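You operate a simulated robot arm through the tools that you are given. There is no shell and no other tool.

You are at the controls of a simulated two-armed robot. One attempt, no reset.

TASK
Fill the clear jug to HIGH at the water canister; if the tap only dribbles, open the air screw.
Fine: leave the screw fully at OPEN and the tap shut; put the jug back. Set down upright: clear jug.
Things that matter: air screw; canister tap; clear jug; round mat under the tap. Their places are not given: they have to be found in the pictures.

Only the result counts: the job must be done as asked and must still hold three seconds after the hand-in. Knocking over, shifting, dropping, spilling or breaking anything else fails it.

THE ROBOT
Two 7-joint arms with two-finger parallel grippers on one trunk that stands fixed in place. Base frame: the origin is at the foot of the trunk, x ahead of it, y to its left, z up. Units: mm, degrees, N and s.
The left shoulder is at [70, 163, 1270], the right one opposite. With the tool pointing down near the work surface each hand reaches from about 380 to 880 mm from the base axis, measured 20 degrees to its own side. Payload 3.43 kg a hand.
Tool frame (each hand has its own): the origin (TCP) lies between the finger pads and is the grasp point; the fingertips stand 34 mm ahead of it; z points along the fingers, y is the line along which they close. The gripper opens to 128 mm. The fingers are 24 mm wide and 12 mm thick; the gripper's body (48 by 130 mm) begins 96 mm behind the TCP.
Orientation is that of the tool frame in the base frame, as [roll, pitch, yaw] about the fixed x, y, z axes, in that order (R = Rz(yaw) Ry(pitch) Rx(roll)). With the fingers straight down and closing along the base's y, the tool's x points along the base's -x, its y along +y and its z along -z.

THE INTERFACE
- The arms move only by the tool servo_tool. It takes "left_deltas", "right_deltas" or both (then of equal length, played together; a hand with none holds still); each is a list of rows, each an object of numbers (a shift or turn left out is 0, a gripper value left out holds the last): "dx", "dy", "dz": the shift along the base's x, y, z in mm; "rx", "ry", "rz": the turn, a rotation vector about the base's x, y, z in rad; "fingers": the gripper command, from -1 (fully open) to 1 (shut), values between in proportion. In form: [{"dx": .., "dy": .., "dz": .., "rx": .., "ry": .., "rz": .., "fingers": ..}, ...]. A call has 1 to 20 rows; each row shifts and turns the commanded pose from where the row before left it. A row lasts 0.2 s, in which the tool goes at most 50 mm and 8.6 degrees; a call with a longer step from one row to the next is refused whole, and so is a gripper value outside its range. Where a pose cannot be reached the arm comes as near as it can. A force on the tool above 40 N (or 10 N above the force at the start of the call, whichever is more), or a blocked arm, ends the call early, and 0.2 s more pass. The fingers move at their own pace (about 153 mm/s each) and stop on an object; they squeeze with about 40 N. The grip force told is the motor's: it shows also when the fingers shut on nothing. Time passes only in rows, and 0.2 s behind the last, so rows that do not move let the fingers close. It gives the time, the measured TCP pose, the force on the tool (base axes), the opening and the grip force at its end, in the units of the frame above (readings bear some noise), with the torque about the TCP (base axes, N m) and any sound that the robot's microphone picked up.
- Cameras (640 x 400 px; columns grow to the right, rows downward): "scene" is now at [129.4, -51.3, 1523.4]; the picture's right is [-0.55, -0.84, 0.00], its down [-0.28, 0.18, -0.94] and it looks along [0.79, -0.51, -0.34] (base axes); focal length 214 px, centre (320, 200). "left" rides on the left gripper at [76, 11, -160] in its tool frame; the picture's right is [-0.15, 0.99, 0.00], its down [-0.88, -0.13, -0.46] and it looks along [-0.45, -0.07, 0.89] (tool axes); focal length 234 px, centre (320, 200). "right" rides on the right gripper at [76, -11, -160] in its tool frame; the picture's right is [0.15, 0.99, 0.00], its down [-0.88, 0.13, -0.46] and it looks along [-0.45, 0.07, 0.89] (tool axes); focal length 234 px, centre (320, 200).
- capture(camera): a new picture of that camera. It takes no simulated time.
- slide_trunk(by): slides the trunk up (or, below 0, down) by that many mm; the arms and the scene camera ride with it, the base frame stays. It gives what a move gives, with no picture.
- head_to(pan, tilt): turns the head with the scene camera to pan (to the left, within 86 degrees either way) and tilt (down, from -29 to 69), counted from straight ahead of the robot. It gives what a move gives.
- point_at(camera, pixels): for up to 12 pixels [column, row] of the newest picture of that camera ("zoom" is the newest enlarged one), the place [x, y, z] in the base frame of the surface seen there, good to about 2 mm. It takes no simulated time.
- inspect(camera, box): a new picture of the part [left, top, right, bottom] of that camera's present view, enlarged. It takes no simulated time.
- finish_job(): hands the job in; it is judged then, once.

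Leave the grippers open and the arms clear of the work at the hand-in unless told otherwise.

The tools are called after "Request:" as name(argument=value, ...) on one line, values as JSON. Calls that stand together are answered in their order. servo_tool: Moves the arms, as the interface text tells. Its arguments: {"type":"object","properties":{"left_deltas":{"type":"array","items":{"type":"object","properties":{"dx":{"type":"number"},"dy":{"type":"number"},"dz":{"type":"number"},"rx":{"type":"number"},"ry":{"type":"number"},"rz":{"type":"number"},"fingers":{"type":"number"}}}},"right_deltas":{"type":"array","items":{"type":"object","properties":{"dx":{"type":"number"},"dy":{"type":"number"},"dz":{"type":"number"},"rx":{"type":"number"},"ry":{"type":"number"},"rz":{"type":"number"},"fingers":{"type":"number"}}}}},"required":[]} The other tools are called the same way: slide_trunk (by) slides the trunk up or down; head_to (pan, tilt) turns the head that bears the scene camera; capture (camera) takes a picture; point_at (camera, pixels) gives the place of the surface under pixels of a picture; inspect (camera, box) takes an enlarged picture of a part of a camera's view; finish_job () hands the job in.

At the start:

```text
t: 0.0
left_ee_pos: [520.6, -20.8, 1525.6]
left_tcp_rot: [-180.0, 0.0, -180.0]
left_wrist_force: [-1.0, 0.2, -0.5]
left_torque: [-0.02, 0.0, 0.02]
left_gripper_width: 128.4
left_grasp_force: 0.0
right_ee_pos: [243.2, -267.6, 1485.6]
right_tcp_rot: [179.9, 0.1, 179.9]
right_wrist_force: [-1.2, 0.6, -0.3]
right_torque: [-0.02, 0.02, 0.02]
right_gripper_width: 128.3
right_grasp_force: 0.0
trunk travel left (down, up): [-750.0, 190.0]
head pan, tilt: [-33.0, 19.6]
```

scene: 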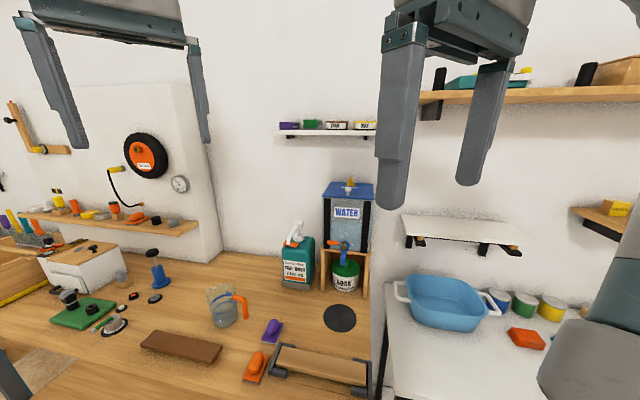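
right: 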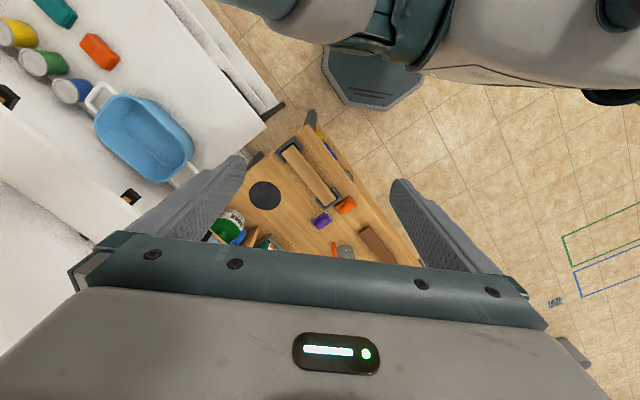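
left: 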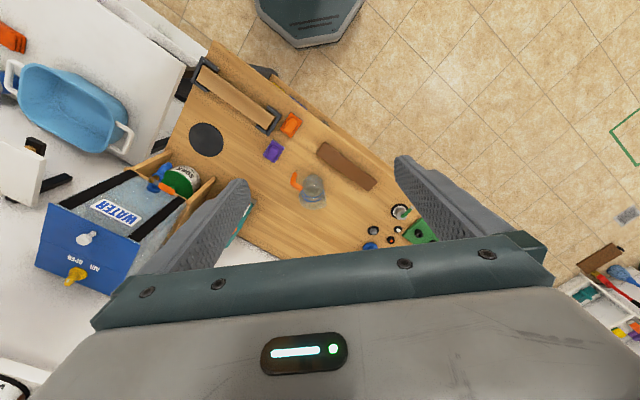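

I see the water canister at about (348, 215) in the scene picture, with the jug at (225, 305) and the round black mat at (340, 318). I'll take enlarged views of the canister and the jug first.

Request:
inspect(camera="scene", box=[270, 160, 400, 340])

Request:
inspect(camera="scene", box=[180, 260, 300, 350])

Request:
inspect(camera="left", box=[20, 140, 220, 310])

```text
2.22 times, centred on (335, 250) of scene
```

zoom: 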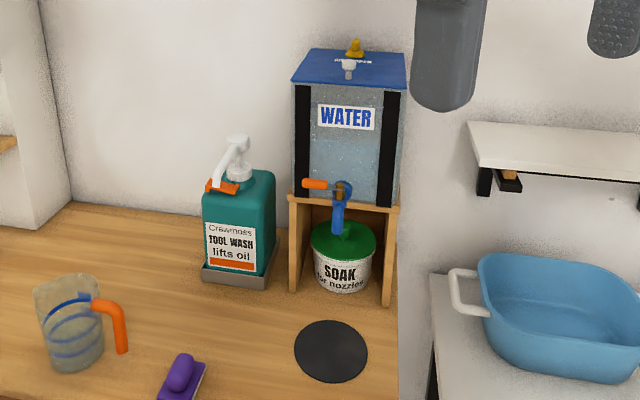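

```text
4.44 times, centred on (240, 305) of scene
```

zoom: 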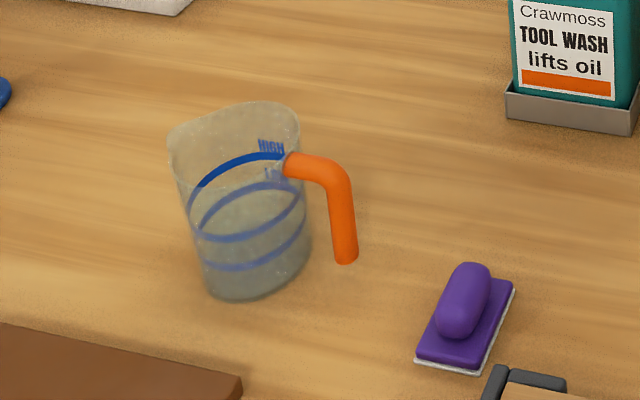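

```text
2.35 times, centred on (120, 225) of left
```

zoom: 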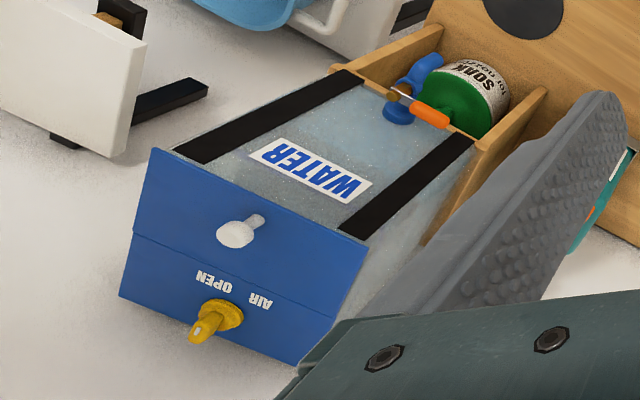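

The canister has a yellow air screw and a white knob on its blue lid. The tap has an orange lever and a blue spout. I'll get coordinates for all of these.

Request:
inspect(camera="scene", box=[310, 170, 390, 220])

Request:
point_at(camera="scene", pixels=[[349, 180], [350, 189], [340, 318], [326, 318], [355, 318], [340, 304], [340, 332], [225, 290], [345, 252], [344, 262], [333, 243], [241, 300]])

Request:
inspect(camera="scene", box=[310, 225, 390, 295])

```text
8.00 times, centred on (350, 195) of scene
```

zoom: 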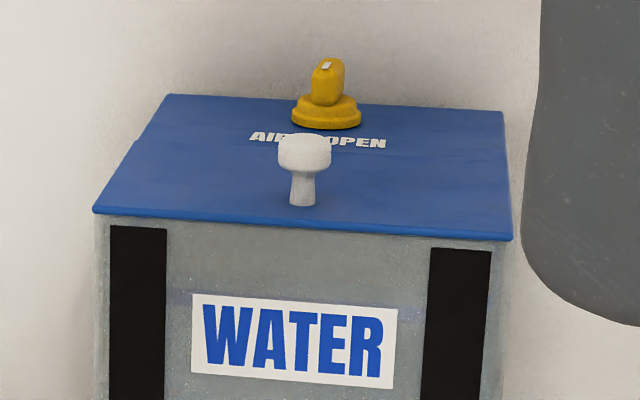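

```text
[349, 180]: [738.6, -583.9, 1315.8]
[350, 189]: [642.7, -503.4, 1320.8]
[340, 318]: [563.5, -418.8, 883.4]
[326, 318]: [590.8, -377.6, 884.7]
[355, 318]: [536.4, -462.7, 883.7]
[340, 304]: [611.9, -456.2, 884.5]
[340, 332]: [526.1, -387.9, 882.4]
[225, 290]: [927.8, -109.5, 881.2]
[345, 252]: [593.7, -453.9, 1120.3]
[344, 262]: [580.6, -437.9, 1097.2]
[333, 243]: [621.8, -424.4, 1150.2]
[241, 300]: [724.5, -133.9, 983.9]
```

```text
5.71 times, centred on (350, 260) of scene
```

zoom: 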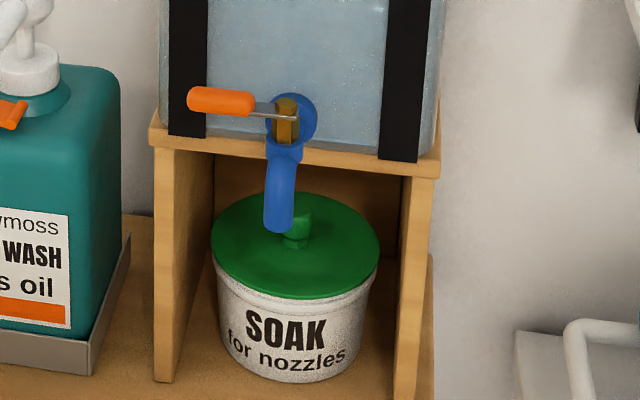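

The tap looks like a lever on a brass stem, with the lever sideways (probably shut). I'll measure points on the tap, starting from the newest zoom picture.

Request:
point_at(camera="zoom", pixels=[[200, 98], [225, 100], [245, 102], [270, 112], [285, 105], [285, 130], [305, 110], [283, 152], [280, 185], [277, 222], [290, 215], [298, 225]])

Request:
inspect(camera="scene", box=[320, 230, 370, 270])

```text
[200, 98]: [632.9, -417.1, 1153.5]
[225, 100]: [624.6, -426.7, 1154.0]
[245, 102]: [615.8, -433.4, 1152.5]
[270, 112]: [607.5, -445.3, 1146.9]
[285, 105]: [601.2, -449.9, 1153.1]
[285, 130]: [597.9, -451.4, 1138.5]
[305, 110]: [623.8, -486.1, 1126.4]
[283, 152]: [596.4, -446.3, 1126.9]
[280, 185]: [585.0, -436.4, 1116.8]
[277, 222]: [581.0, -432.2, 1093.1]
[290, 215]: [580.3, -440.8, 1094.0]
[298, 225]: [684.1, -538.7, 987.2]
```

```text
10.00 times, centred on (345, 250) of scene
```

zoom: 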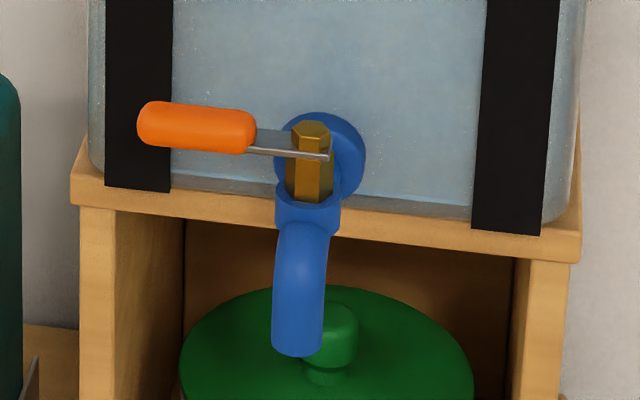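

The lever seems to turn about a vertical stem near (603, -455), with the spout outlet near (580, -435, 1090). Next I'll examine the jug closely and measure it, using both the scene and the left wrist views.

Request:
inspect(camera="left", box=[270, 155, 360, 225])

Request:
inspect(camera="scene", box=[195, 275, 265, 335])

Request:
point_at(camera="zoom", pixels=[[200, 150], [150, 120], [320, 85], [430, 130], [480, 165], [490, 230], [490, 300], [280, 320], [250, 230], [300, 250], [380, 300], [190, 230]])

```text
5.71 times, centred on (315, 190) of left
```

zoom: 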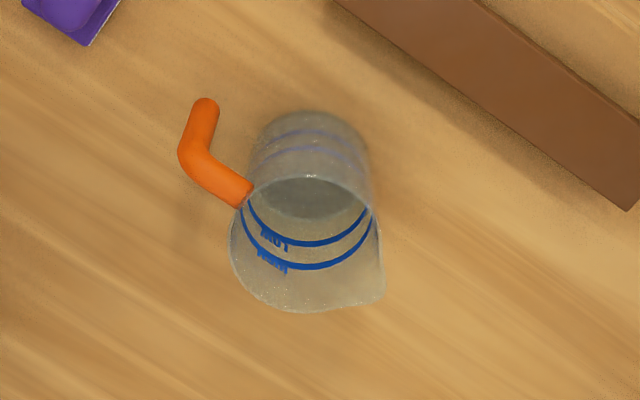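

```text
6.67 times, centred on (230, 305) of scene
```

zoom: 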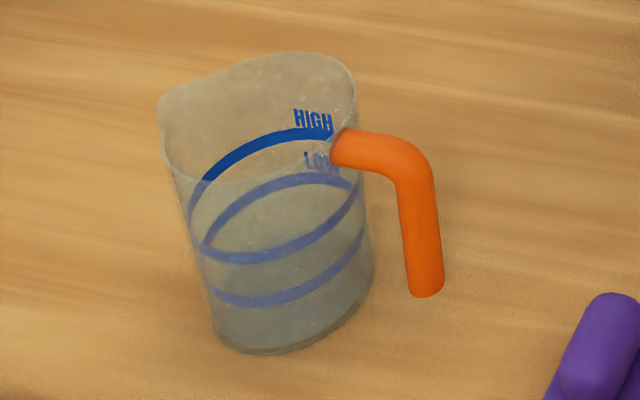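

```text
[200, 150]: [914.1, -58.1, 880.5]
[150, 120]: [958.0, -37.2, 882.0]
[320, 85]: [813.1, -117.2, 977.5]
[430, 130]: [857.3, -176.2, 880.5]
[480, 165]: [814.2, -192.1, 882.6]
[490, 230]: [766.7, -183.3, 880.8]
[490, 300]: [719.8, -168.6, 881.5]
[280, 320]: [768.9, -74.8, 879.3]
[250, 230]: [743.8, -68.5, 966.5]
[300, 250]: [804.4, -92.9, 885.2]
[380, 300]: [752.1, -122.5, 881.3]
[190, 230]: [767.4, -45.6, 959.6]
```

The clear walls let the pointer pass through, so I'll measure the handle and the blue bands instead, and look with the head turned toward the jug.

Request:
point_at(camera="zoom", pixels=[[345, 148], [375, 150], [400, 160], [415, 180], [420, 220], [424, 260], [426, 285], [275, 258], [345, 185], [270, 298], [285, 350], [215, 260]])

Request:
head_to(pan=-12, tilt=42)

Request:
capture(camera="scene")

```text
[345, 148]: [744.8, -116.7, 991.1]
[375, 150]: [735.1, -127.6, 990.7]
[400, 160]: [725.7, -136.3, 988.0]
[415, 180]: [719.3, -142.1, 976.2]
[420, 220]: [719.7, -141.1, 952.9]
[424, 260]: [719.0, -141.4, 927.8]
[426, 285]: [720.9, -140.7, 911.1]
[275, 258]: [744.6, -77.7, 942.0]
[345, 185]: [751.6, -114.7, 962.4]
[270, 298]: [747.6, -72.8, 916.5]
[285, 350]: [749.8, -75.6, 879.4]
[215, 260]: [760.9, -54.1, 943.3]
```

```text
t: 0.9
left_ee_pos: [521.5, -20.3, 1524.0]
left_tcp_rot: [179.9, 0.0, 180.0]
left_wrist_force: [-0.9, -0.3, 0.1]
left_torque: [0.02, 0.03, -0.03]
left_gripper_width: 128.0
left_grasp_force: 0.1
right_ee_pos: [243.1, -266.8, 1486.6]
right_tcp_rot: [179.9, 0.1, 179.9]
right_wrist_force: [1.3, -0.2, 0.9]
right_torque: [-0.03, 0.01, -0.02]
right_gripper_width: 128.2
right_grasp_force: 0.1
trunk travel left (down, up): [-750.0, 190.0]
head pan, tilt: [-12.0, 42.0]
```

```text
taken
```

scene: 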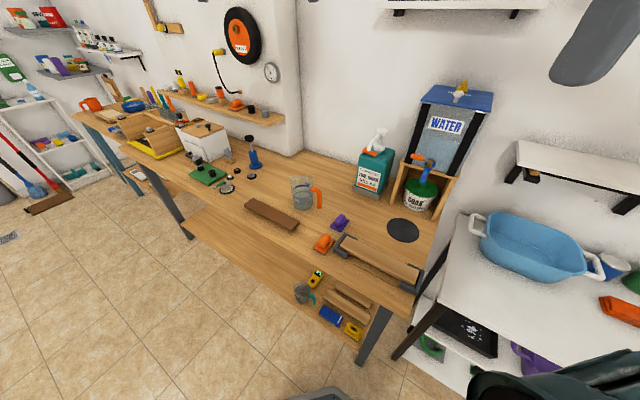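

Handle surface reads (720, -141) from z 911 to 990. I'll zoom in from this new view on the jug, the mat and the canister.

Request:
inspect(camera="scene", box=[280, 168, 336, 216])

Request:
point_at(camera="scene", pixels=[[404, 230], [388, 230], [420, 231], [404, 219], [404, 243], [460, 93], [326, 243], [341, 222], [365, 190], [240, 215], [300, 228], [345, 245]])

```text
8.33 times, centred on (308, 192) of scene
```

zoom: 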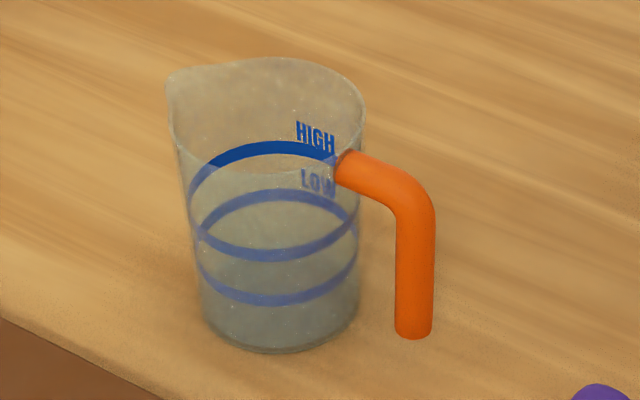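

```text
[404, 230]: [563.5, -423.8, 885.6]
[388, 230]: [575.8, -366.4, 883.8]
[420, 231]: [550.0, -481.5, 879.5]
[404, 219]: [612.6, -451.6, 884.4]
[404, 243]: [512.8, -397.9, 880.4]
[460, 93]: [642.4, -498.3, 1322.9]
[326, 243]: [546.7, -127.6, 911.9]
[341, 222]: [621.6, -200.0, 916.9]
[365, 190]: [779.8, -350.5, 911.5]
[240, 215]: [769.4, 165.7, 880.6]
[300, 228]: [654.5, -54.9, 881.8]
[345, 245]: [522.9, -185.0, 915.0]
```

Now I'll measure the ring marks, the base edge and the handle in this zoom.

Request:
point_at(camera="zoom", pixels=[[260, 150], [272, 257], [270, 299], [265, 350], [260, 193], [315, 136], [205, 322], [352, 315], [345, 170], [380, 180], [415, 230], [413, 325]])

Request:
point_at(camera="zoom", pixels=[[400, 260], [430, 260], [410, 195], [360, 165], [195, 200], [355, 200], [362, 100], [172, 85], [260, 58], [270, 172], [300, 125], [330, 150]])

```text
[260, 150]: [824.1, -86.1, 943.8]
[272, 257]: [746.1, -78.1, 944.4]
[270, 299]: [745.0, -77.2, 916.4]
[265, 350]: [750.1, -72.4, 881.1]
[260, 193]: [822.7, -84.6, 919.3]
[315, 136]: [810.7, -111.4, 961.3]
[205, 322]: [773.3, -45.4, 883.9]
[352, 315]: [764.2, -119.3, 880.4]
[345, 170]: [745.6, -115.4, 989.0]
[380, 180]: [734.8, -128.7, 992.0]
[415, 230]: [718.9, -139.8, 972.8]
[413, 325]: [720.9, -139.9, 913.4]
```

```text
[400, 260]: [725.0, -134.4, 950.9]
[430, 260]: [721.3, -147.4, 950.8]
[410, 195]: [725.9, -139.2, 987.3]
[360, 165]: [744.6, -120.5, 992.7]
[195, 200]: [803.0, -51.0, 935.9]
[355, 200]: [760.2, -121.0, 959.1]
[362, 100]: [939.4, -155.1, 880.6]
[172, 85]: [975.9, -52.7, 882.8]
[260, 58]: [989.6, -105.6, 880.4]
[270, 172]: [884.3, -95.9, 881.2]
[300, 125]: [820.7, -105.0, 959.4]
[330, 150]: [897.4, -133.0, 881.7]
```

Measured: HIGH ring at z≈944, LOW at z≈917, table at z≈881. The jug centre is about (785, -82), and the handle grip about (728, -141). Next I'll look back at the canister to map the wall, the shelves and nearby obstacles.

Request:
head_to(pan=-38, tilt=20)

Request:
capture(camera="scene")

```text
t: 1.8
left_ee_pos: [520.0, -20.7, 1525.3]
left_tcp_rot: [180.0, 0.1, -179.8]
left_wrist_force: [-0.4, 0.2, -0.5]
left_torque: [0.0, -0.05, 0.0]
left_gripper_width: 127.9
left_grasp_force: 0.1
right_ee_pos: [242.9, -268.2, 1484.6]
right_tcp_rot: [179.9, 0.1, 180.0]
right_wrist_force: [0.4, 0.2, 0.4]
right_torque: [-0.02, -0.03, -0.01]
right_gripper_width: 127.9
right_grasp_force: 0.1
trunk travel left (down, up): [-750.0, 190.0]
head pan, tilt: [-38.0, 20.0]
```

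```text
taken
```

scene: 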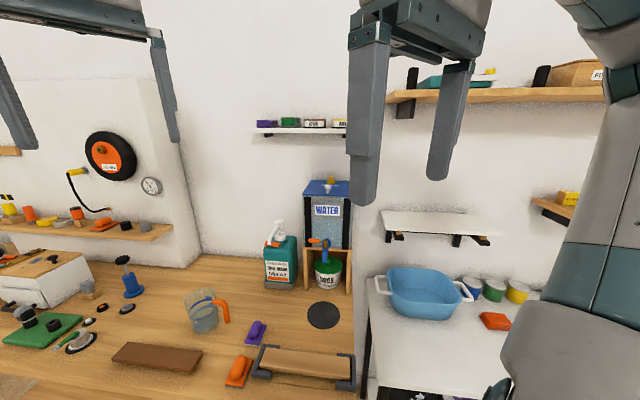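

I'll read the corners of the lid, the shelves around it and the wall.

Request:
point_at(camera="scene", pixels=[[304, 192], [345, 197], [313, 181], [347, 183], [329, 181], [270, 130], [340, 132], [430, 98], [440, 228], [400, 235], [330, 160], [440, 160]])

Request:
point_at(camera="scene", pixels=[[305, 285], [349, 293], [306, 248], [349, 252], [340, 205], [310, 230], [280, 224], [270, 246], [290, 285], [322, 280], [375, 280], [480, 150]])

```text
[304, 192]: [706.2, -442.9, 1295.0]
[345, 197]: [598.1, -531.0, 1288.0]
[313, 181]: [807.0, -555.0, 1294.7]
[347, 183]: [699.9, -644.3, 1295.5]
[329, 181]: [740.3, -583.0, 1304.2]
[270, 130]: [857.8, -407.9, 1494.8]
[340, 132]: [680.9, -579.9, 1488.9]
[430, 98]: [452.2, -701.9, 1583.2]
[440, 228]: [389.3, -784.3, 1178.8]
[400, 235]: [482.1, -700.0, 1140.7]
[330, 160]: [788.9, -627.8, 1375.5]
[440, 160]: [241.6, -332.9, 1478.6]
```

```text
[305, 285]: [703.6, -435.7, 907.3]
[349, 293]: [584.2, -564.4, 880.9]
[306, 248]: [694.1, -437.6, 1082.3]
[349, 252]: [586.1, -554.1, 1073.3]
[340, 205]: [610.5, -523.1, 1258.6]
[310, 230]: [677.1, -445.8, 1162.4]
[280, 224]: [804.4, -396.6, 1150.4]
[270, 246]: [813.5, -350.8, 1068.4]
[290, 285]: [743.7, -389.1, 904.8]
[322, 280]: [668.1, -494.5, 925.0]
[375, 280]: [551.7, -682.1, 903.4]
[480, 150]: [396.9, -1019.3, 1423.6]
```

The lid is at z 1295. Its front edge runs from (706, -443) to (598, -531), so the outward normal is about (-0.63, 0.78). A shelf with cans at z≈1490 sits above the back of the lid. I'll check that shelf and the screw more closely.

Request:
inspect(camera="scene", box=[240, 100, 352, 170])

Request:
point_at(camera="zoom", pixels=[[70, 170], [80, 185], [300, 170], [300, 186], [600, 175], [600, 195], [100, 140], [620, 130], [480, 120], [300, 250], [560, 250], [300, 20]])

Request:
inspect(camera="scene", box=[298, 170, 354, 205])

Request:
point_at(camera="zoom", pixels=[[360, 80], [355, 110], [375, 130], [330, 130], [355, 100], [330, 160], [400, 170], [330, 175], [330, 200], [360, 65]])

```text
5.71 times, centred on (296, 135) of scene
```

zoom: 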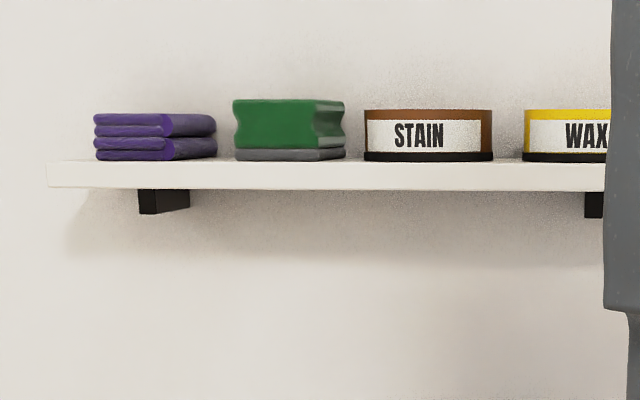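

```text
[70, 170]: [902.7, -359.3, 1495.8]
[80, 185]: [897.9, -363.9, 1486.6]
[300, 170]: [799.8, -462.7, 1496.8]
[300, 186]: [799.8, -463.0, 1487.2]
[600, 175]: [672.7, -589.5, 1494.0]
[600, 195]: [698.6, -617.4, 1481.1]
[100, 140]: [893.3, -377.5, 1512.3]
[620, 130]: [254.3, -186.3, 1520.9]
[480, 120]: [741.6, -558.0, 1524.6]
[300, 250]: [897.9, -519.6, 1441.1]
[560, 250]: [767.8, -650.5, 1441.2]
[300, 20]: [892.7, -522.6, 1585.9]
```

```text
11.43 times, centred on (326, 188) of scene
```

zoom: 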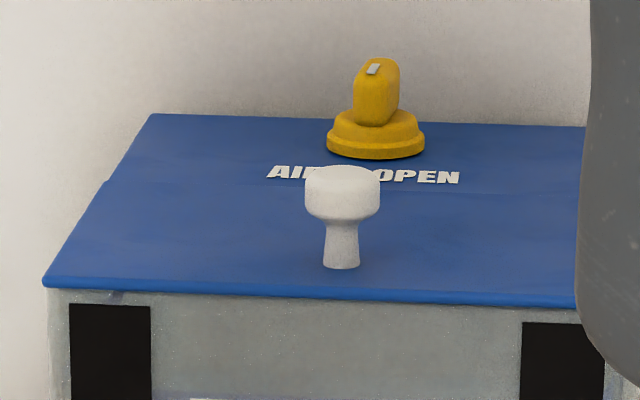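

```text
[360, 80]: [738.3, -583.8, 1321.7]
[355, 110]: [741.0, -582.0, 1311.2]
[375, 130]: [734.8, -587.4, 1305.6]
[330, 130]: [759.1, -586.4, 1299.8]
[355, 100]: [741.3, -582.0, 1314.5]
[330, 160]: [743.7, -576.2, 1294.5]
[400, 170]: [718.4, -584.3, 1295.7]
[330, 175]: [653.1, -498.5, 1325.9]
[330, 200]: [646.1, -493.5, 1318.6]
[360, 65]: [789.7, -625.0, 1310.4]
```

The shelf overhangs the screw: its underside is z≈1484 and its front edge is about 50 mm in front of the screw axis. I'll move the left arm out of the way to the left. At the same time I'll bring the right hand (camera) over the front of the canister at z≈1500 to view the screw.

Request:
servo_tool(left_deltas=[{"dx": -20, "dy": 42}, {"dx": -20, "dy": 42}, {"dx": -20, "dy": 42}, {"dx": -20, "dy": 42}, {"dx": -20, "dy": 42}, {"dx": -20, "dy": 42}, {"dx": -20, "dy": 42}, {"dx": -20, "dy": 42}, {}, {}], right_deltas=[{"dx": 38, "dy": -21, "dz": 1.5}, {"dx": 38, "dy": -21, "dz": 1.5}, {"dx": 38, "dy": -21, "dz": 1.5}, {"dx": 38, "dy": -21, "dz": 1.5}, {"dx": 38, "dy": -21, "dz": 1.5}, {"dx": 38, "dy": -21, "dz": 1.5}, {"dx": 38, "dy": -21, "dz": 1.5}, {"dx": 38, "dy": -21, "dz": 1.5}, {"dx": 37, "dy": -21, "dz": 1.5}, {"dx": 37, "dy": -21, "dz": 1.5}])

Request:
capture(camera="right")

Request:
capture(camera="scene")

```text
t: 4.0
left_ee_pos: [364.3, 314.1, 1523.0]
left_tcp_rot: [180.0, -0.1, 179.9]
left_wrist_force: [1.3, 0.3, -0.2]
left_torque: [-0.03, 0.06, 0.02]
left_gripper_width: 128.2
left_grasp_force: 0.0
left hand out of reach, approached as far as the arm can: row 8
right_ee_pos: [607.2, -443.5, 1479.9]
right_tcp_rot: [179.8, -0.1, 179.6]
right_wrist_force: [-0.2, 0.2, 0.3]
right_torque: [0.03, 0.0, -0.02]
right_gripper_width: 127.9
right_grasp_force: 0.0
right hand out of reach, approached as far as the arm can: row 9, 10
trunk travel left (down, up): [-750.0, 190.0]
head pan, tilt: [-38.0, 20.0]
```

```text
taken
```

right: 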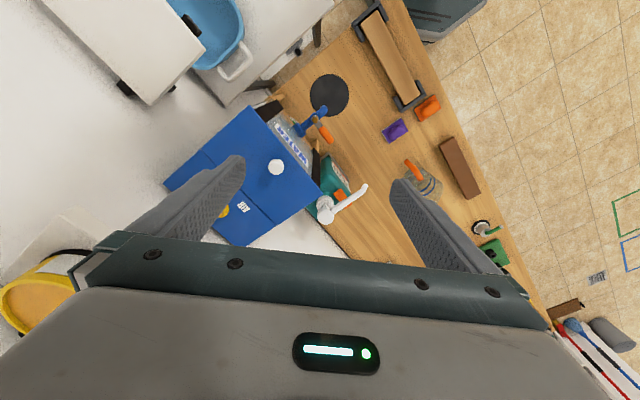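

```text
taken
```

scene: 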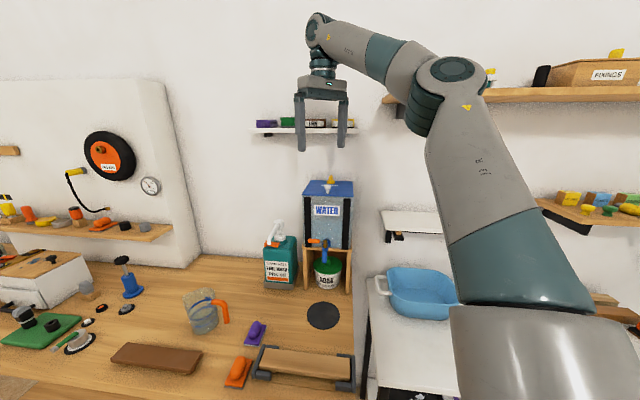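

The right hand is near its reach limit here. The finger half-hides the screw at about (222, 210) in the right view. I'll zoom in anyway on the lid.

Request:
inspect(camera="right", box=[170, 100, 350, 250])

Request:
inspect(camera="scene", box=[298, 170, 358, 210])

```text
2.67 times, centred on (260, 175) of right
```

zoom: 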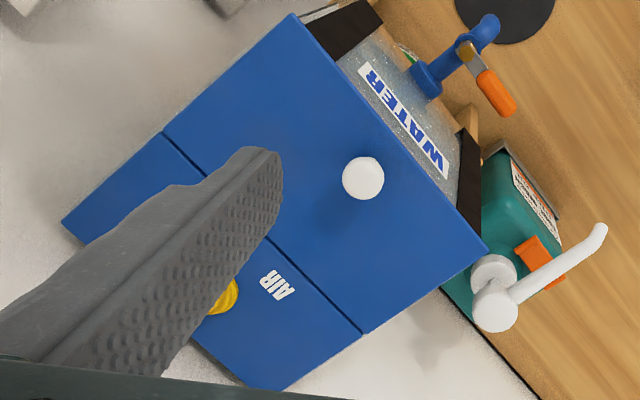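

```text
10.00 times, centred on (328, 190) of scene
```

zoom: 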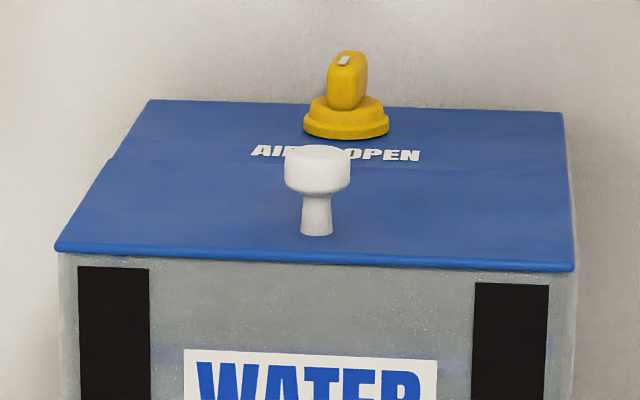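

I'll raise the trunk by 150 mm so the hand can reach farther while looking down, then re-read the pose.

Request:
slide_trunk(by=150)

Request:
servo_tool(right_deltas=[{"dx": 5, "dy": -30, "dz": -30}, {"dx": 5, "dy": -30, "dz": -30}, {"dx": 5, "dy": -30, "dz": -30}, {}, {}])

Request:
capture(camera="right")

```text
t: 5.7
left_ee_pos: [363.5, 315.3, 1673.0]
left_tcp_rot: [179.9, 0.0, -180.0]
left_wrist_force: [0.8, 0.5, -0.8]
left_torque: [-0.02, 0.0, 0.01]
left_gripper_width: 127.8
left_grasp_force: 0.0
right_ee_pos: [605.8, -442.8, 1631.9]
right_tcp_rot: [179.9, 0.0, 179.6]
right_wrist_force: [-0.4, 0.5, 0.1]
right_torque: [-0.01, -0.03, -0.01]
right_gripper_width: 127.8
right_grasp_force: 0.0
trunk travel left (down, up): [-900.0, 40.0]
head pan, tilt: [-38.0, 20.0]
```

```text
t: 6.9
left_ee_pos: [363.9, 316.0, 1672.5]
left_tcp_rot: [-179.9, 0.2, -179.9]
left_wrist_force: [-0.4, 0.2, 0.6]
left_torque: [0.03, -0.01, 0.0]
left_gripper_width: 128.1
left_grasp_force: 0.0
right_ee_pos: [616.9, -524.7, 1538.0]
right_tcp_rot: [-180.0, 0.3, 179.6]
right_wrist_force: [0.2, 0.6, 0.2]
right_torque: [0.0, -0.01, 0.0]
right_gripper_width: 127.9
right_grasp_force: 0.1
right hand out of reach, approached as far as the arm can: row 3
trunk travel left (down, up): [-900.0, 40.0]
head pan, tilt: [-38.0, 20.0]
```

```text
taken
```

right: 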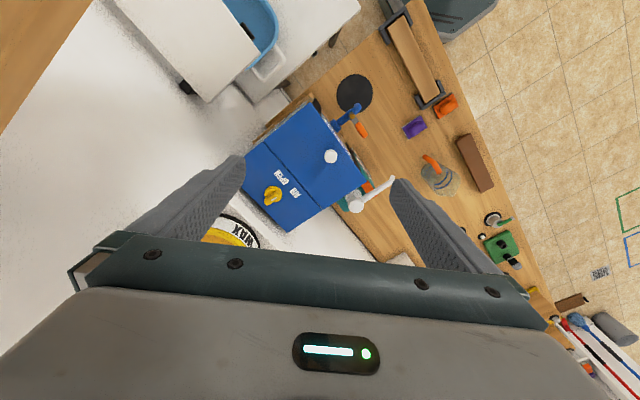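

Now the screw shows clearly at about (272, 195). I'll zoom in on it and measure.

Request:
inspect(camera="right", box=[240, 130, 380, 230])

Request:
inspect(camera="right", box=[250, 160, 310, 210])

Request:
point_at(camera="zoom", pixels=[[260, 240], [230, 290], [190, 310], [245, 370], [200, 400], [290, 260], [320, 260], [170, 330], [300, 340], [350, 200], [480, 330]])

```text
4.00 times, centred on (310, 180) of right
```

zoom: 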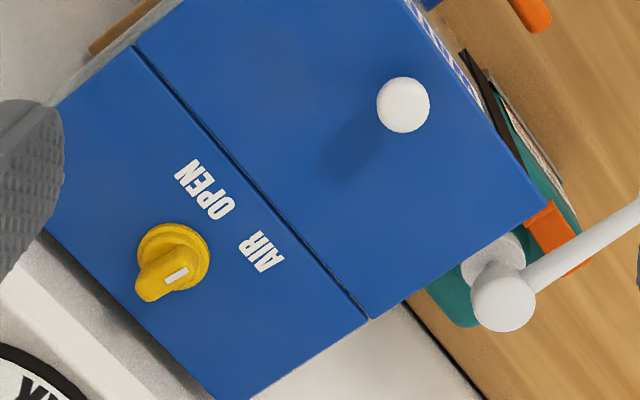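

```text
8.00 times, centred on (280, 185) of right
```

zoom: 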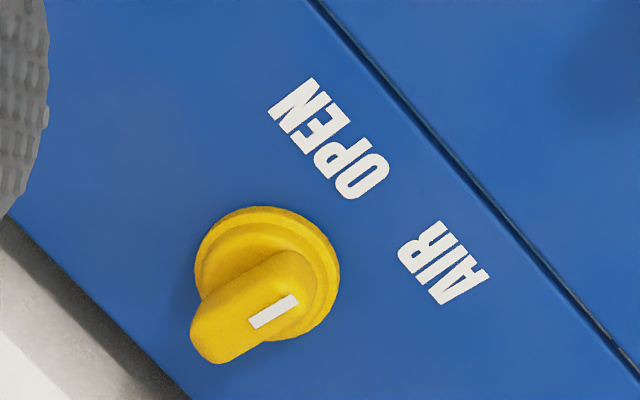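

```text
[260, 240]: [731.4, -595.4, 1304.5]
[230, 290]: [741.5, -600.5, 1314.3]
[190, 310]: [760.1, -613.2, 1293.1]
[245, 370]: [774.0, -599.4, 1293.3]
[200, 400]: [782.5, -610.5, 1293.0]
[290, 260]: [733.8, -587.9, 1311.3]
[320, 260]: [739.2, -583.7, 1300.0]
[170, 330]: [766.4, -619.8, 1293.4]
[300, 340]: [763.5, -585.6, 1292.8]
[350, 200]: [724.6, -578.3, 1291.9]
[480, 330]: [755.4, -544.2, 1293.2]
```

The white mark on the yellow wing points straight to the canister's front, between AIR and OPEN. OPEN lies counter-clockwise from it as seen from above. I'll measure the disc rim and the wing outline on the zoom.

Request:
point_at(camera="zoom", pixels=[[334, 280], [330, 300], [300, 222], [240, 214], [200, 245], [310, 325], [215, 345], [273, 312], [290, 300], [255, 325], [205, 330], [240, 355]])

Request:
point_at(camera="right", pixels=[[330, 156], [349, 107], [352, 92], [361, 130], [367, 165], [315, 200], [246, 165], [303, 103], [369, 185], [290, 232]])

```text
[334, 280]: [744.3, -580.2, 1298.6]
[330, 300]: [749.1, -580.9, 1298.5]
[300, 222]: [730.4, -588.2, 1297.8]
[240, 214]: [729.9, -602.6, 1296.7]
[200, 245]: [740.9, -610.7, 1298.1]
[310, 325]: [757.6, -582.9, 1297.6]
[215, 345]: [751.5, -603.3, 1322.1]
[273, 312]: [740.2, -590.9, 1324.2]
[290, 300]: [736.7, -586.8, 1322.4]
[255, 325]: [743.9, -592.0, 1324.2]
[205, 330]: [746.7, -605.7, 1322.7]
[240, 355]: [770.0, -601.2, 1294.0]
```

```text
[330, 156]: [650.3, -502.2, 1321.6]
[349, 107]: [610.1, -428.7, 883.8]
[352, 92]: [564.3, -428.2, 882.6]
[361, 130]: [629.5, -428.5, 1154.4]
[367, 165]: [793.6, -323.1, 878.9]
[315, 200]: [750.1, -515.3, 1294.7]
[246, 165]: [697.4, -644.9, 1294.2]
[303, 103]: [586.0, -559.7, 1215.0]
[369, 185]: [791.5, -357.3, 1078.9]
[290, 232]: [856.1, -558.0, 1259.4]
```

The screw axis is at about (745, -596). Its disc top is z≈1305 and its wing top z≈1324, with the wing along azimuth ≈125°. The shelf blocks a straight-down approach, so I'll yaw the right hand -55°, tilt it 45° so it leans outward, and go to a pre-approach pose in front of the screw.

Request:
servo_tool(right_deltas=[{"rz": -0.137}, {"rz": -0.137}, {"rz": -0.137}, {"rz": -0.137}, {"rz": -0.137}, {"rz": -0.137}, {"rz": -0.137}, {"rx": -0.107, "ry": -0.075}, {"rx": -0.107, "ry": -0.075}, {"rx": -0.107, "ry": -0.075}, {"rx": -0.107, "ry": -0.075}, {"rx": -0.107, "ry": -0.075}, {"rx": -0.107, "ry": -0.075}, {}, {}])

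Request:
capture(camera="right")

Request:
capture(camera="scene")

```text
t: 10.1
left_ee_pos: [363.1, 314.9, 1673.4]
left_tcp_rot: [179.9, 0.0, -180.0]
left_wrist_force: [-0.1, 0.1, 0.6]
left_torque: [-0.02, 0.03, 0.02]
left_gripper_width: 128.0
left_grasp_force: 0.0
right_ee_pos: [616.2, -527.0, 1538.3]
right_tcp_rot: [179.6, 45.1, 124.7]
right_wrist_force: [0.1, 0.6, -0.1]
right_torque: [-0.04, 0.0, 0.01]
right_gripper_width: 128.1
right_grasp_force: 0.1
trunk travel left (down, up): [-900.0, 40.0]
head pan, tilt: [-38.0, 20.0]
```

```text
taken
```

right: 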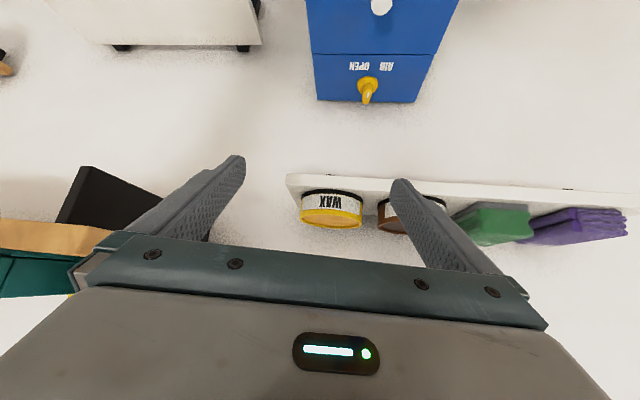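

```text
taken
```

scene: 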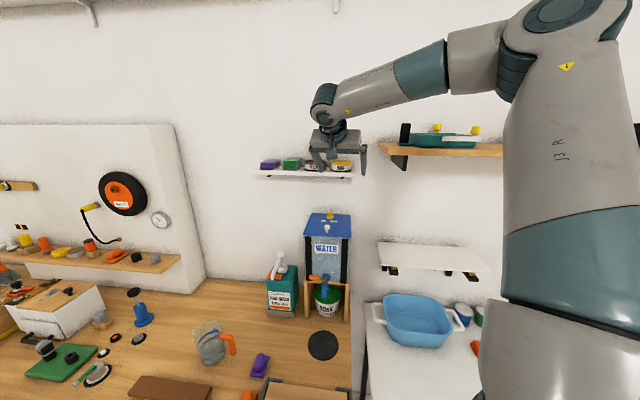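

All is clear so far; the fingertips are short of the shelf. I'll go down to the pre-approach pose (681, -505, 1425) and narrow the fingers to about 55 mm.

Request:
servo_tool(right_deltas=[{"dx": 0, "dy": 10, "dz": -30, "fingers": 0.15}, {"dx": 10, "dy": 10, "dz": -30}, {"dx": 20, "dy": 1, "dz": -27}, {"dx": 20, "dy": 0, "dz": -26}, {"dx": 15, "dy": 1}, {}, {}])

Request:
capture(camera="right")

Request:
capture(camera="scene")

```text
t: 11.7
left_ee_pos: [363.0, 314.5, 1672.8]
left_tcp_rot: [-180.0, 0.1, -180.0]
left_wrist_force: [1.0, 0.0, 0.3]
left_torque: [0.01, 0.01, 0.0]
left_gripper_width: 127.9
left_grasp_force: 0.0
right_ee_pos: [680.1, -505.7, 1423.3]
right_tcp_rot: [179.6, 45.1, 124.6]
right_wrist_force: [0.3, -0.4, 0.3]
right_torque: [0.02, 0.02, -0.01]
right_gripper_width: 54.4
right_grasp_force: 0.0
trunk travel left (down, up): [-900.0, 40.0]
head pan, tilt: [-38.0, 20.0]
```

```text
taken
```

right: 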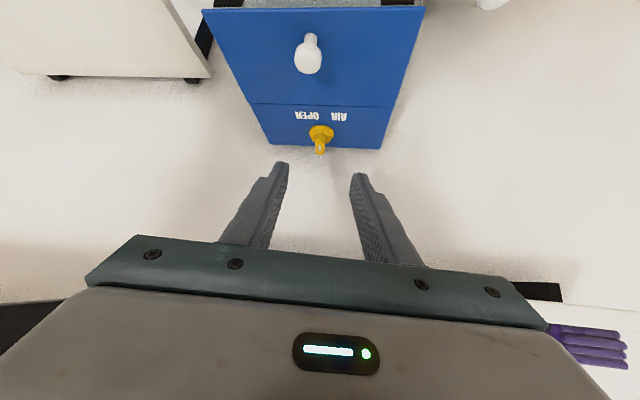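

```text
taken
```

scene: 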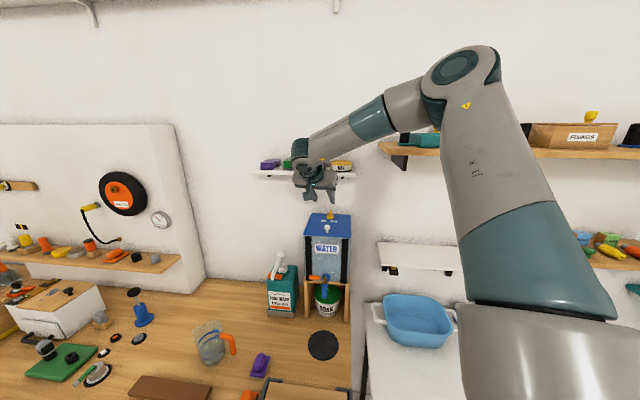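

The screw lies right between the fingers at about (320, 138). I'll zoom in to check the wing's direction relative to the hand.

Request:
inspect(camera="right", box=[280, 95, 360, 165])

Request:
point_at(camera="zoom", pixels=[[320, 215], [320, 250], [320, 290], [300, 270], [335, 270], [320, 310], [250, 220], [400, 215], [320, 170], [380, 260], [260, 260], [320, 330]])

```text
5.71 times, centred on (320, 130) of right
```

zoom: 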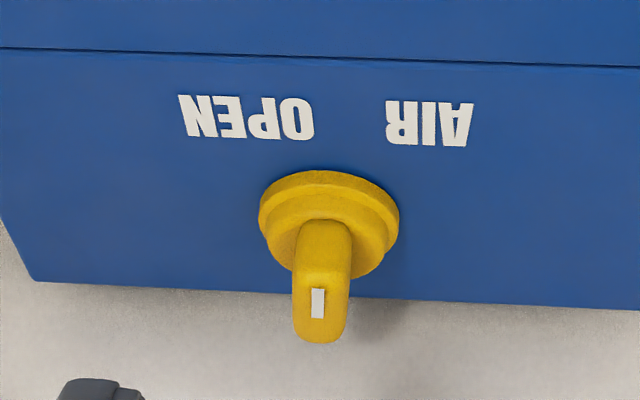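

```text
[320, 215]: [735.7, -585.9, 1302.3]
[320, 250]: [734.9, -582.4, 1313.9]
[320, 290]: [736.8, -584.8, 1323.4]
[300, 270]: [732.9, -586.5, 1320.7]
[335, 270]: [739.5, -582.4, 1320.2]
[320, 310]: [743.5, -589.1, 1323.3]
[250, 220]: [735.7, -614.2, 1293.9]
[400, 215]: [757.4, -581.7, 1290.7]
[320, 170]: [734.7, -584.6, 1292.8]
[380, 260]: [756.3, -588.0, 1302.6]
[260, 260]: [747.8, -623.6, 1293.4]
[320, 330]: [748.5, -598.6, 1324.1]
```

The wing is aligned with the hand. I'll advance along the tool axis, stopping about 25 mm short of the grasp.

Request:
servo_tool(right_deltas=[{"dx": 10, "dy": -14, "dz": -16.5}, {"dx": 10, "dy": -14, "dz": -16.5}, {"dx": 10, "dy": -14, "dz": -16.5}, {"dx": 9, "dy": -12.5, "dz": -15}, {}])

Request:
capture(camera="right")

```text
t: 12.9
left_ee_pos: [363.0, 315.2, 1672.7]
left_tcp_rot: [180.0, 0.0, -180.0]
left_wrist_force: [0.9, 0.3, 1.2]
left_torque: [0.02, 0.01, 0.01]
left_gripper_width: 128.1
left_grasp_force: 0.0
right_ee_pos: [720.3, -561.1, 1360.3]
right_tcp_rot: [179.7, 45.2, 124.6]
right_wrist_force: [-0.4, 0.0, 0.1]
right_torque: [-0.03, -0.02, -0.01]
right_gripper_width: 54.4
right_grasp_force: 0.0
trunk travel left (down, up): [-900.0, 40.0]
head pan, tilt: [-38.0, 20.0]
```

```text
taken
```

right: 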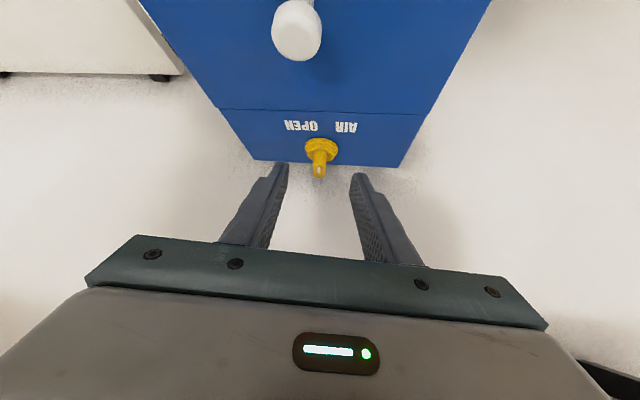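

Clear and centred. I'll make the last ~26 mm in two gentle rows and then close the fingers to a small gap (about 20 mm) around the wing.

Request:
servo_tool(right_deltas=[{"dx": 4.7, "dy": -6.8, "dz": -9.7}, {"dx": 4.7, "dy": -6.8, "dz": -9.7}, {}, {"fingers": 0.66}, {}])

Request:
capture(camera="right")

Request:
inspect(camera="right", box=[270, 95, 370, 220])

```text
t: 14.1
left_ee_pos: [364.5, 314.1, 1673.3]
left_tcp_rot: [179.9, 0.0, -180.0]
left_wrist_force: [-0.4, -0.2, 0.1]
left_torque: [0.02, 0.01, 0.02]
left_gripper_width: 128.1
left_grasp_force: 0.0
right_ee_pos: [730.3, -573.9, 1340.8]
right_tcp_rot: [179.7, 45.0, 124.6]
right_wrist_force: [-0.6, -0.1, 0.2]
right_torque: [0.05, 0.0, 0.01]
right_gripper_width: 21.8
right_grasp_force: 0.0
trunk travel left (down, up): [-900.0, 40.0]
head pan, tilt: [-38.0, 20.0]
```

```text
taken
```

right: 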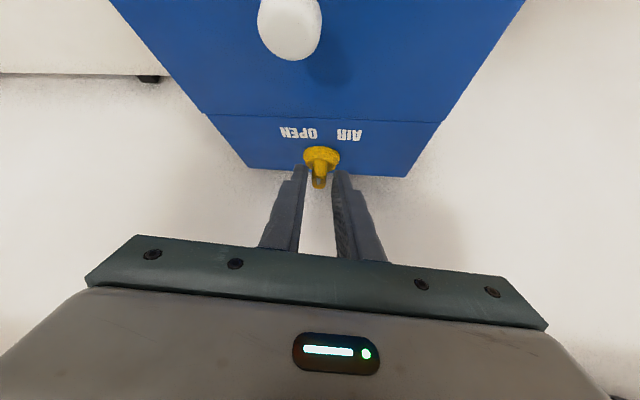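

```text
3.20 times, centred on (320, 158) of right
```

zoom: 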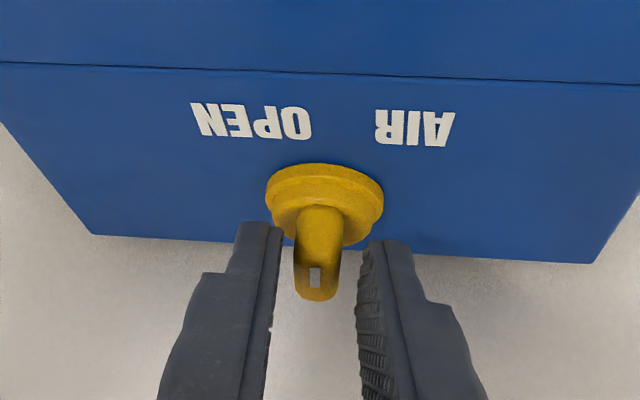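

The fingers straddle the wing, which sits ~2 mm left of the hand centre. I'll shift by that, clamp the wing, and try turning counter-clockwise about 14° around the screw axis while watching the forces.

Request:
servo_tool(right_deltas=[{"dx": -1.5, "dy": -1.0}, {"fingers": 1.0}, {}, {}])

Request:
servo_tool(right_deltas=[{"dx": -2.5, "dy": -1.9, "rz": 0.12}, {"dx": -2.3, "dy": -2.3, "rz": 0.12}, {}])

Request:
inspect(camera="right", box=[270, 95, 370, 220])

```text
t: 15.1
left_ee_pos: [363.8, 316.8, 1673.1]
left_tcp_rot: [-179.9, 0.0, -179.9]
left_wrist_force: [0.6, 1.0, 0.0]
left_torque: [0.0, -0.01, 0.01]
left_gripper_width: 127.9
left_grasp_force: 0.0
right_ee_pos: [728.9, -573.6, 1341.0]
right_tcp_rot: [179.6, 45.2, 124.6]
right_wrist_force: [4.0, 2.8, 1.1]
right_torque: [0.46, 0.25, 0.07]
right_gripper_width: 12.6
right_grasp_force: 44.9
trunk travel left (down, up): [-900.0, 40.0]
head pan, tilt: [-38.0, 20.0]
```

```text
t: 15.9
left_ee_pos: [364.4, 317.5, 1671.6]
left_tcp_rot: [-179.9, -0.1, -180.0]
left_wrist_force: [0.3, -0.3, 0.3]
left_torque: [0.0, 0.01, 0.01]
left_gripper_width: 127.9
left_grasp_force: 0.1
right_ee_pos: [723.3, -577.6, 1342.4]
right_tcp_rot: [179.7, 45.0, 138.4]
right_wrist_force: [5.7, 6.1, -0.2]
right_torque: [0.94, 0.2, -0.61]
right_gripper_width: 13.7
right_grasp_force: 45.4
trunk travel left (down, up): [-900.0, 40.0]
head pan, tilt: [-38.0, 20.0]
```

```text
3.20 times, centred on (320, 158) of right
```

zoom: 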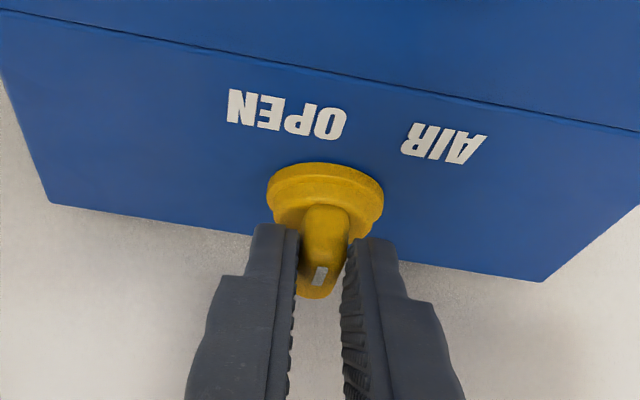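

The resisting torque rose. I'll check whether the wing itself turned by measuring its top outline again.

Request:
point_at(camera="zoom", pixels=[[320, 272], [322, 262], [314, 290], [326, 215], [330, 240], [308, 285], [332, 270], [345, 180]])

Request:
inspect(camera="right", box=[295, 135, 345, 195])

Request:
capture(camera="scene")

```text
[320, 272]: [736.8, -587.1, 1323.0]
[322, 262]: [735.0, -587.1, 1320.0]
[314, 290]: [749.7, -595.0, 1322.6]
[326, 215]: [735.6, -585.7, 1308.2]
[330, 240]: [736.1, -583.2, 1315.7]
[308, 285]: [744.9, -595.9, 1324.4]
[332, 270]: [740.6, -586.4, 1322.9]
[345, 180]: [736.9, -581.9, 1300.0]
```

```text
6.67 times, centred on (320, 165) of right
```

zoom: 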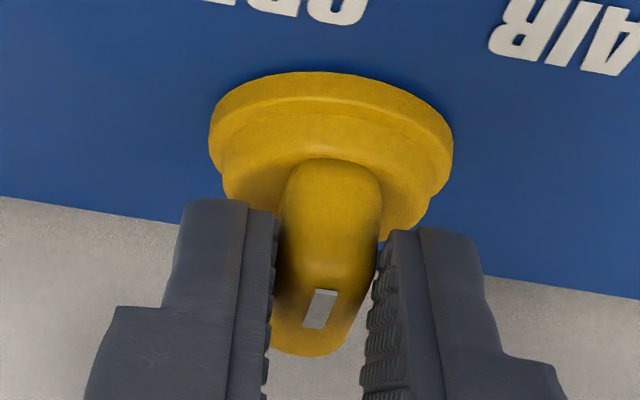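

```text
taken
```

scene: 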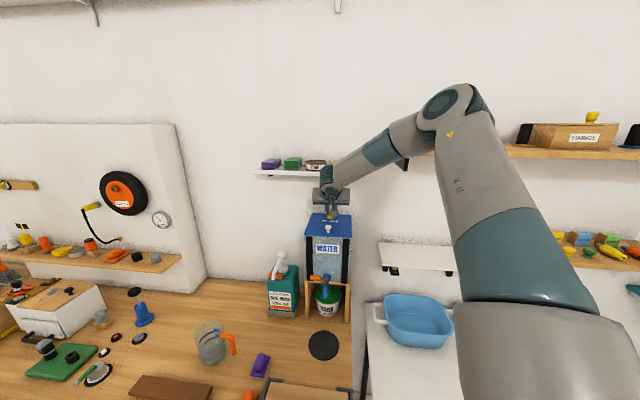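

The wing did not turn: it stayed put while the hand rotated, with about 0.85 N·m resisting. I'll rotate the hand back to the neutral angle and try a small clockwise turn to compare.

Request:
servo_tool(right_deltas=[{"dx": 2.3, "dy": 2.3, "rz": -0.12}, {"dx": 2.5, "dy": 1.9, "rz": -0.12}, {}])

Request:
servo_tool(right_deltas=[{"dx": 2.7, "dy": 1.6, "rz": -0.12}, {"dx": 2.9, "dy": 1.2, "rz": -0.12}, {}])

Request:
inspect(camera="right", box=[270, 95, 370, 220])

```text
t: 16.7
left_ee_pos: [366.0, 316.6, 1672.1]
left_tcp_rot: [-179.9, 0.0, -180.0]
left_wrist_force: [-0.3, 0.2, -0.1]
left_torque: [0.01, -0.01, -0.02]
left_gripper_width: 127.9
left_grasp_force: 0.1
right_ee_pos: [728.3, -573.7, 1343.9]
right_tcp_rot: [179.8, 45.1, 124.7]
right_wrist_force: [5.7, 6.1, -1.9]
right_torque: [-0.68, -0.52, 0.22]
right_gripper_width: 12.8
right_grasp_force: 45.1
trunk travel left (down, up): [-900.0, 40.0]
head pan, tilt: [-38.0, 20.0]
```

```text
t: 17.5
left_ee_pos: [363.6, 316.7, 1671.3]
left_tcp_rot: [-179.9, -0.1, 180.0]
left_wrist_force: [0.3, 0.6, 0.6]
left_torque: [-0.05, 0.0, 0.02]
left_gripper_width: 128.0
left_grasp_force: 0.1
right_ee_pos: [734.3, -569.1, 1342.6]
right_tcp_rot: [179.6, 45.1, 110.8]
right_wrist_force: [4.1, 5.0, 4.0]
right_torque: [0.94, 0.45, 0.16]
right_gripper_width: 12.9
right_grasp_force: 44.6
trunk travel left (down, up): [-900.0, 40.0]
head pan, tilt: [-38.0, 20.0]
```

```text
3.20 times, centred on (320, 158) of right
```

zoom: 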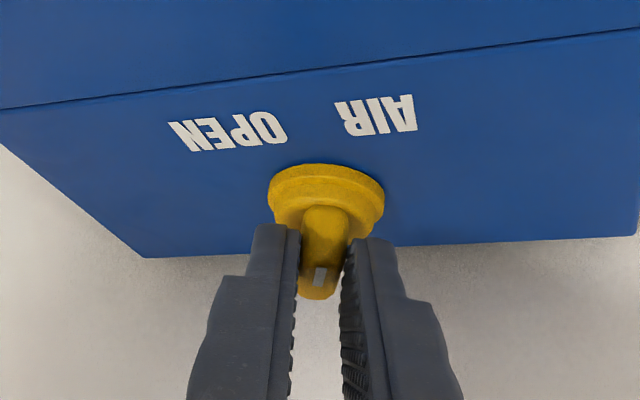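

Now torque is close to zero, which suggests the wing followed the hand clockwise. I'll zoom in to verify the wing's direction.

Request:
inspect(camera="right", box=[295, 135, 345, 195])

Request:
point_at(camera="zoom", pixels=[[305, 330], [335, 330], [300, 300], [350, 300], [320, 290], [320, 345], [318, 320], [330, 200], [290, 345], [340, 345]])

```text
6.67 times, centred on (320, 165) of right
```

zoom: 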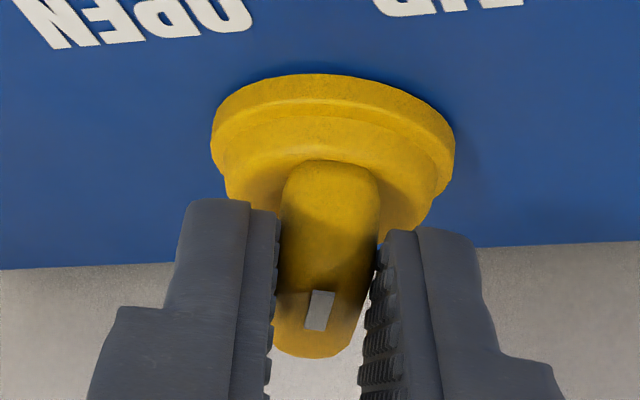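

```text
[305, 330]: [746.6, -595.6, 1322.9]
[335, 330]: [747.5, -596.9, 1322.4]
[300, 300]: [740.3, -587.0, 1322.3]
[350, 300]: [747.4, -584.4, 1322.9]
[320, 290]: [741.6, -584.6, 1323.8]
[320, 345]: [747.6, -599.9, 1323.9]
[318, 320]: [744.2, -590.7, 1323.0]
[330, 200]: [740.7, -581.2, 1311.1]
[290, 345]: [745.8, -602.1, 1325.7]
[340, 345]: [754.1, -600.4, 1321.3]
```

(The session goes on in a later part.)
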